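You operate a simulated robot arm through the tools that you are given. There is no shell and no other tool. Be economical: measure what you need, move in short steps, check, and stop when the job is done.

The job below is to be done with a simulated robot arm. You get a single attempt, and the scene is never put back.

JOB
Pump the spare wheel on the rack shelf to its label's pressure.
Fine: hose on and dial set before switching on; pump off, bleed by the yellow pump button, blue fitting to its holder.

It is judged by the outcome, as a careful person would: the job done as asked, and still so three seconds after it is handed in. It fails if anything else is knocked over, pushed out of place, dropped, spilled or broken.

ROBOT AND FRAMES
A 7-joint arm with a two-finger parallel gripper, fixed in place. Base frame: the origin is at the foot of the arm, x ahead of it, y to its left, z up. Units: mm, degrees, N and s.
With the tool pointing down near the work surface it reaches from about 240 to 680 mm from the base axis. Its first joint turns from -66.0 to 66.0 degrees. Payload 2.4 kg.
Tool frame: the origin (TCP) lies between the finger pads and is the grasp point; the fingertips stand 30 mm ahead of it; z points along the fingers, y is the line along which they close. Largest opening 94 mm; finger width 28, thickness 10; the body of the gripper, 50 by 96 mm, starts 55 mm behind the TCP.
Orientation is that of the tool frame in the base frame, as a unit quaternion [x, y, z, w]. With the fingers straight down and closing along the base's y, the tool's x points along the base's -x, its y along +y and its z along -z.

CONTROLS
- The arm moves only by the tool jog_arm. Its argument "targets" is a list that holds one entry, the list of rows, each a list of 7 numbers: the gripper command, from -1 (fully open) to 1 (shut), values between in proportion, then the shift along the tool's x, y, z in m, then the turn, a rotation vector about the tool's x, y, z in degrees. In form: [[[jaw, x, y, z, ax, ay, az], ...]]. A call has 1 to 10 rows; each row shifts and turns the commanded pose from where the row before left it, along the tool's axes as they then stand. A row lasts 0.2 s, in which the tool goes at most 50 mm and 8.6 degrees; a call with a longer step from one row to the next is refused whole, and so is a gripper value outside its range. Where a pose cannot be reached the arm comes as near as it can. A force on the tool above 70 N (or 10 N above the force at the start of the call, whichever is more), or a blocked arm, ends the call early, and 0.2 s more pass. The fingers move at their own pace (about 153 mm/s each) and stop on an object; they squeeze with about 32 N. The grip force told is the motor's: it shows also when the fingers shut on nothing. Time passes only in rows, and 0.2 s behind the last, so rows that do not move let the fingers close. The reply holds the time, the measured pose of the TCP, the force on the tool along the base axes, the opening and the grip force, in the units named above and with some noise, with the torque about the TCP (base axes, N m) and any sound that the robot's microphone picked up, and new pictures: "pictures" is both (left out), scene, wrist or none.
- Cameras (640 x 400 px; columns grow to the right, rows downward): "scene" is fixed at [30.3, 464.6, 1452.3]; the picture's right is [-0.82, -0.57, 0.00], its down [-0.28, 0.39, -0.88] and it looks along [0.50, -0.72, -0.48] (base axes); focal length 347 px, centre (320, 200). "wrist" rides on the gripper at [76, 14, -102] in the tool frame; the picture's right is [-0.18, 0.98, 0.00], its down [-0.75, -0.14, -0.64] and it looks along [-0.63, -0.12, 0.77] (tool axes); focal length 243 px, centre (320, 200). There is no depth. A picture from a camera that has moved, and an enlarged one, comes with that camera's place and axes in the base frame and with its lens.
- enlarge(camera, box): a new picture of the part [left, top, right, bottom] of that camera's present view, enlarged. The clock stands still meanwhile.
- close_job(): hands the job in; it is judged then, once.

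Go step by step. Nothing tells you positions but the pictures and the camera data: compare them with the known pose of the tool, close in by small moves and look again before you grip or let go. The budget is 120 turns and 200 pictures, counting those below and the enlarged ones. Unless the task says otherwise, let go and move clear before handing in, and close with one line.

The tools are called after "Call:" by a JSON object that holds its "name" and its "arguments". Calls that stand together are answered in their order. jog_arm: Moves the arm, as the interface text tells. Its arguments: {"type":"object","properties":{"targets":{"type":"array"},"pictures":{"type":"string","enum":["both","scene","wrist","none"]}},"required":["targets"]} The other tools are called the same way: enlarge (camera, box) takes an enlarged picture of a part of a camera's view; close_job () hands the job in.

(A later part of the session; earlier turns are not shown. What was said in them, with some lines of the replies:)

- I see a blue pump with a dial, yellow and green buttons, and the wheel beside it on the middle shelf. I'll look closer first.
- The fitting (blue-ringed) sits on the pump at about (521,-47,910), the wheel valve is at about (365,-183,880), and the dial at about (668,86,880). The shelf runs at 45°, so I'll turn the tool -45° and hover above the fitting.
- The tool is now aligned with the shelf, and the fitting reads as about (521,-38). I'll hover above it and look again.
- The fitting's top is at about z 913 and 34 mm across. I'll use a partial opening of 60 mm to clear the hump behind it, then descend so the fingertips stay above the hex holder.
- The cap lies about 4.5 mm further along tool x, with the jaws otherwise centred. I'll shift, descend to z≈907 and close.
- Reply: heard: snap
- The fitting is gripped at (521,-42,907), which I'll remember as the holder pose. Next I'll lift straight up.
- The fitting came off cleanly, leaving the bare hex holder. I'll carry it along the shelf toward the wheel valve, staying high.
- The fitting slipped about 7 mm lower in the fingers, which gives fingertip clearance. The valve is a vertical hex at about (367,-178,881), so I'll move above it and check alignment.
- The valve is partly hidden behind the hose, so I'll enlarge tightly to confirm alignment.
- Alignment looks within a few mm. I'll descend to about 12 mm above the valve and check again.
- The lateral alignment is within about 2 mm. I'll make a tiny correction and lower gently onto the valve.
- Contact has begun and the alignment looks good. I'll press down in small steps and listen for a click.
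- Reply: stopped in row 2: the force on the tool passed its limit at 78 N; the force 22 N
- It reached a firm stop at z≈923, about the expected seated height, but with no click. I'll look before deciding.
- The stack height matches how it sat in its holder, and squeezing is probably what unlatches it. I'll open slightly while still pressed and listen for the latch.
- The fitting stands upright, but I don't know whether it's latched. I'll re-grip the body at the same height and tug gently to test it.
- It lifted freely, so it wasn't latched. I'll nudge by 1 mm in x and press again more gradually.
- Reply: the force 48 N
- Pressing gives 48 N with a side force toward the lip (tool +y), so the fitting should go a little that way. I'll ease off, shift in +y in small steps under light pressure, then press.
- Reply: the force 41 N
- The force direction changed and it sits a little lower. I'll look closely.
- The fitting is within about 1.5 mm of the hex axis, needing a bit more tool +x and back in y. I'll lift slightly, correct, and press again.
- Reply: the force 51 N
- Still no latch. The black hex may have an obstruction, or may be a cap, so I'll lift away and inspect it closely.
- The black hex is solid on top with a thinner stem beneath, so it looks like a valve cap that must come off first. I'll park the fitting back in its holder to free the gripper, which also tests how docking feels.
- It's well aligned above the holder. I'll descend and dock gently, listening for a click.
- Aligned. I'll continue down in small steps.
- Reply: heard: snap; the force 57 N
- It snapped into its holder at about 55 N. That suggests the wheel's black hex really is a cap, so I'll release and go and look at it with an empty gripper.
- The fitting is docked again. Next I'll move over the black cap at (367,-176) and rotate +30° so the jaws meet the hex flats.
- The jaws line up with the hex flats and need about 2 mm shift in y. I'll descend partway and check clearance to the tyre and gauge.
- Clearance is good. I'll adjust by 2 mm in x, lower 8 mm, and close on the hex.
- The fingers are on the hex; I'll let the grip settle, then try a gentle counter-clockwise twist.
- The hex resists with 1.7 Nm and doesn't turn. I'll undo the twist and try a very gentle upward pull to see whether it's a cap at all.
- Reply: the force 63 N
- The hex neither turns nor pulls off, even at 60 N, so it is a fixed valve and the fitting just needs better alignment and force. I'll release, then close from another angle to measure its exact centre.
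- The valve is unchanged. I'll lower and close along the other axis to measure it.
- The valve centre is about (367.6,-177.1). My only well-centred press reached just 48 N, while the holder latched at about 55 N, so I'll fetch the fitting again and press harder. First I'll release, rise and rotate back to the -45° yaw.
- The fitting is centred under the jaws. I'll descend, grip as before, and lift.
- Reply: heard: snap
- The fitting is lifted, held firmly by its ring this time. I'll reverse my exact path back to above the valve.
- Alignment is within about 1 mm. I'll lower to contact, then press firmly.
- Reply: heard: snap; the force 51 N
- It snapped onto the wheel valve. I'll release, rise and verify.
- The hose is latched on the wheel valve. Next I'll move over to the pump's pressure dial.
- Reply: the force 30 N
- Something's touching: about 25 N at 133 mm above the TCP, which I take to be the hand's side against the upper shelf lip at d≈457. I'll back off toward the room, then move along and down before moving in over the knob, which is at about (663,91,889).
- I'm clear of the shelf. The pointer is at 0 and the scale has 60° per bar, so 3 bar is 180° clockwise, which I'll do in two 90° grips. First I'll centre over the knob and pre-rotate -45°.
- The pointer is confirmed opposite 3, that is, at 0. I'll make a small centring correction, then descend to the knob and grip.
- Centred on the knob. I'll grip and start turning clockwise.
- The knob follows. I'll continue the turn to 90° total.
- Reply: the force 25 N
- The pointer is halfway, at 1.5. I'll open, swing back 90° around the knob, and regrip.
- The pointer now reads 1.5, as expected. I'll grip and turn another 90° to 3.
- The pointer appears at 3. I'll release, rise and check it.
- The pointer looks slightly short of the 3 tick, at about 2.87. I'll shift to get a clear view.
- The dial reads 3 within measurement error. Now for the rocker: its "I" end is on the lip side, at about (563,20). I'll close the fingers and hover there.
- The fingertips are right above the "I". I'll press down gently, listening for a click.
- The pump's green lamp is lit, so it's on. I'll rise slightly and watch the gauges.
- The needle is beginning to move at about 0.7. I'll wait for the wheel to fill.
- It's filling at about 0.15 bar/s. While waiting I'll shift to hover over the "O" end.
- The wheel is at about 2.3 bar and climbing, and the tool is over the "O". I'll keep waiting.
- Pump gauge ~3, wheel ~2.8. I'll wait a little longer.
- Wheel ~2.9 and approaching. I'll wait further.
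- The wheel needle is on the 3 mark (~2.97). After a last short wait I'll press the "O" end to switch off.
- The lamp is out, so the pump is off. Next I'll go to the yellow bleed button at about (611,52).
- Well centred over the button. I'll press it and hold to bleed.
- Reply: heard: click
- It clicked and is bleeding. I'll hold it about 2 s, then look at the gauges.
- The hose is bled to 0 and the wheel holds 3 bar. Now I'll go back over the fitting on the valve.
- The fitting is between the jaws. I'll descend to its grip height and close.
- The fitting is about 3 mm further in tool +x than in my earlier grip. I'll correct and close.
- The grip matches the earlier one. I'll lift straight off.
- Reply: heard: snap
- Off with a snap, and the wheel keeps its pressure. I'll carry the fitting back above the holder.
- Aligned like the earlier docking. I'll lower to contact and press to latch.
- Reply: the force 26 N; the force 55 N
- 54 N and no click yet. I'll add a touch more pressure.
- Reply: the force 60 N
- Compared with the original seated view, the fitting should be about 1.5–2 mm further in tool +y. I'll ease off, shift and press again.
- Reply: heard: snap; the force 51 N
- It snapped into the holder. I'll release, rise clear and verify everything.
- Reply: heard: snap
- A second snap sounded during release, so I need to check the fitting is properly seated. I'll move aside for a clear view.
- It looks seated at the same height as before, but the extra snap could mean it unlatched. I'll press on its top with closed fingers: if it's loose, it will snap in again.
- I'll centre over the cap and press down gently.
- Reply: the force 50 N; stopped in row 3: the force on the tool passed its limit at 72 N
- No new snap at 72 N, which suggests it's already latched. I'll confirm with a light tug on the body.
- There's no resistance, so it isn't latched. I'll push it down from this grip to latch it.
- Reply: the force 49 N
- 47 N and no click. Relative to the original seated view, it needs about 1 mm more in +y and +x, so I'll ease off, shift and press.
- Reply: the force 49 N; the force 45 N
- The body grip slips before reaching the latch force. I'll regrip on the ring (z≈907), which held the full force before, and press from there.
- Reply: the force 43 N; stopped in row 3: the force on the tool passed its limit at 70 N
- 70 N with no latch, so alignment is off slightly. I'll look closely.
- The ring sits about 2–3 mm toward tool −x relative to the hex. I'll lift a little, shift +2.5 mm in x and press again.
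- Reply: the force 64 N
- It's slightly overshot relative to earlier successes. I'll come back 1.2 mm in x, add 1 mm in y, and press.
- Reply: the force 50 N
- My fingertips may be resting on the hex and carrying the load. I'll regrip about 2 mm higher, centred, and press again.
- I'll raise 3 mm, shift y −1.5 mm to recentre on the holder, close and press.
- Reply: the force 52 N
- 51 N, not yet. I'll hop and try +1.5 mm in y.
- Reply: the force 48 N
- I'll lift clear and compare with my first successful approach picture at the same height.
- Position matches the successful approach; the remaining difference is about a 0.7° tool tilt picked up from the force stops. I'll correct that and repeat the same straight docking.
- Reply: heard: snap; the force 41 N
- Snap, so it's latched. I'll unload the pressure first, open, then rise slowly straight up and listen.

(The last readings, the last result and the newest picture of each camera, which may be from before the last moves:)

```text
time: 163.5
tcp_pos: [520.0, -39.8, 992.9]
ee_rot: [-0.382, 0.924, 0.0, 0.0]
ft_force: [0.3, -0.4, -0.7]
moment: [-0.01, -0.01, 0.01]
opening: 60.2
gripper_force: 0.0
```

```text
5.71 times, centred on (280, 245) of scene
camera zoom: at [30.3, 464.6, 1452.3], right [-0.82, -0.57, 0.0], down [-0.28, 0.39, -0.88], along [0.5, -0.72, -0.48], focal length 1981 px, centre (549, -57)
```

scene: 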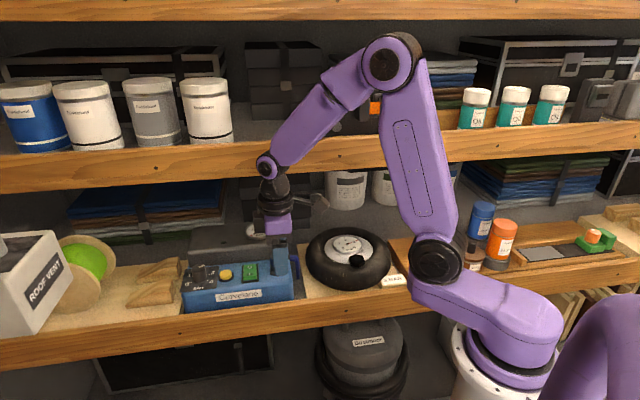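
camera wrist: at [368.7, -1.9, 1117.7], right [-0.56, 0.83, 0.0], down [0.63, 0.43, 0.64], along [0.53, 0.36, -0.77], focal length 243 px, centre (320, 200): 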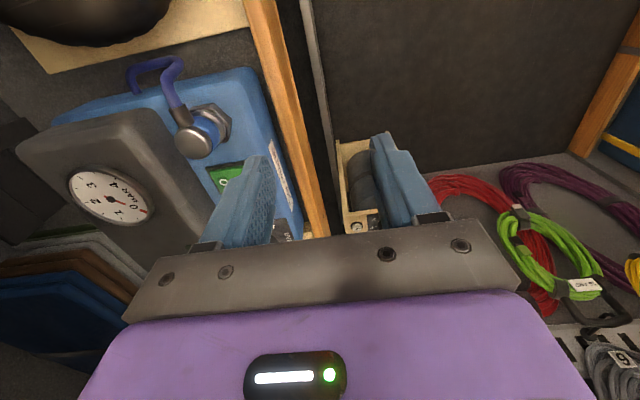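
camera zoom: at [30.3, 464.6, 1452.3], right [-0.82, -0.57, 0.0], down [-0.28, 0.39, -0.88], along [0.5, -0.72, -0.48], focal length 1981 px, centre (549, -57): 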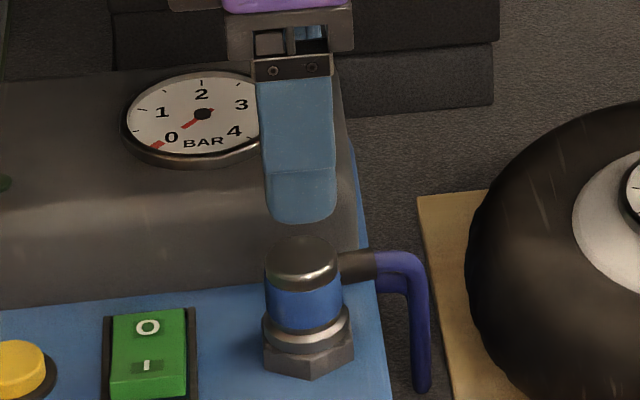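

It's latched and quietly released. I'll back away and do a final check.

Call:
{"name": "jog_arm", "arguments": {"targets": [[[-0.28, 0, 0.03, -0.01, 0, 0, 0], [-0.28, 0, 0.03, -0.02, 0, 0, 0], [-0.28, 0, 0.03, -0.03, 0, 0, 0], [-0.28, 0, 0.03, -0.03, 0, 0, 0], [-0.28, -0.03, 0, -0.03, 0, 0, 0], [-0.28, -0.03, 0, -0.03, 0, 0, 0], [-0.28, -0.03, 0, 0, 0, 0, 0], [-0.28, 0, 0, 0, 0, 0, 0]]]}}

Call:
{"name": "enlarge", "arguments": {"camera": "scene", "box": [170, 215, 310, 310]}}

Call:
{"name": "enlarge", "arguments": {"camera": "scene", "box": [310, 225, 390, 285]}}

```text
time: 165.3
tcp_pos: [497.1, 105.5, 1142.1]
ee_rot: [-0.381, 0.925, 0.0, 0.0]
ft_force: [-0.1, -0.7, -0.1]
moment: [0.03, -0.04, -0.03]
opening: 59.8
gripper_force: 0.0
camera wrist: at [432.8, 62.5, 1247.1], right [-0.56, 0.83, 0.0], down [0.63, 0.43, 0.64], along [0.53, 0.36, -0.77], focal length 243 px, centre (320, 200)
```

scene: 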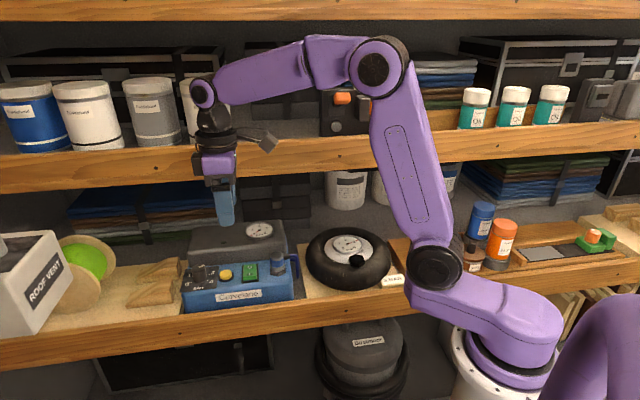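
wrist: 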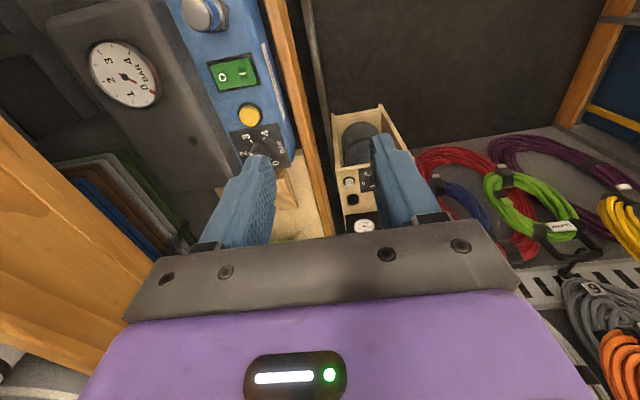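

```text
4.21 times, centred on (240, 262) of scene
camera zoom: at [30.3, 464.6, 1452.3], right [-0.82, -0.57, 0.0], down [-0.28, 0.39, -0.88], along [0.5, -0.72, -0.48], focal length 1460 px, centre (657, -63)
```

zoom: 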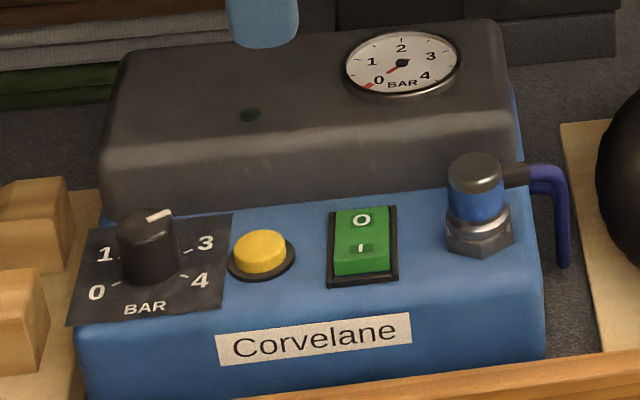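

```text
6.67 times, centred on (350, 255) of scene
camera zoom: at [30.3, 464.6, 1452.3], right [-0.82, -0.57, 0.0], down [-0.28, 0.39, -0.88], along [0.5, -0.72, -0.48], focal length 2311 px, centre (120, -167)
```

zoom: 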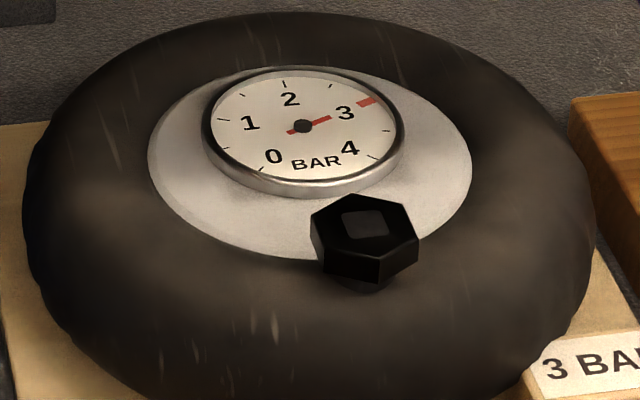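

The wheel gauge reads 3 bar, the pump is off with its gauge at 0, and the blue fitting is latched in its holder. Nothing else has been disturbed, so I'm handing the job in.

Call:
{"name": "close_job", "arguments": {}}

```text
The job is handed in.
```

The spare wheel reads 3 bar on its own gauge, matching the label. The pump is off and bled to 0, and the blue fitting is latched back in its holder.
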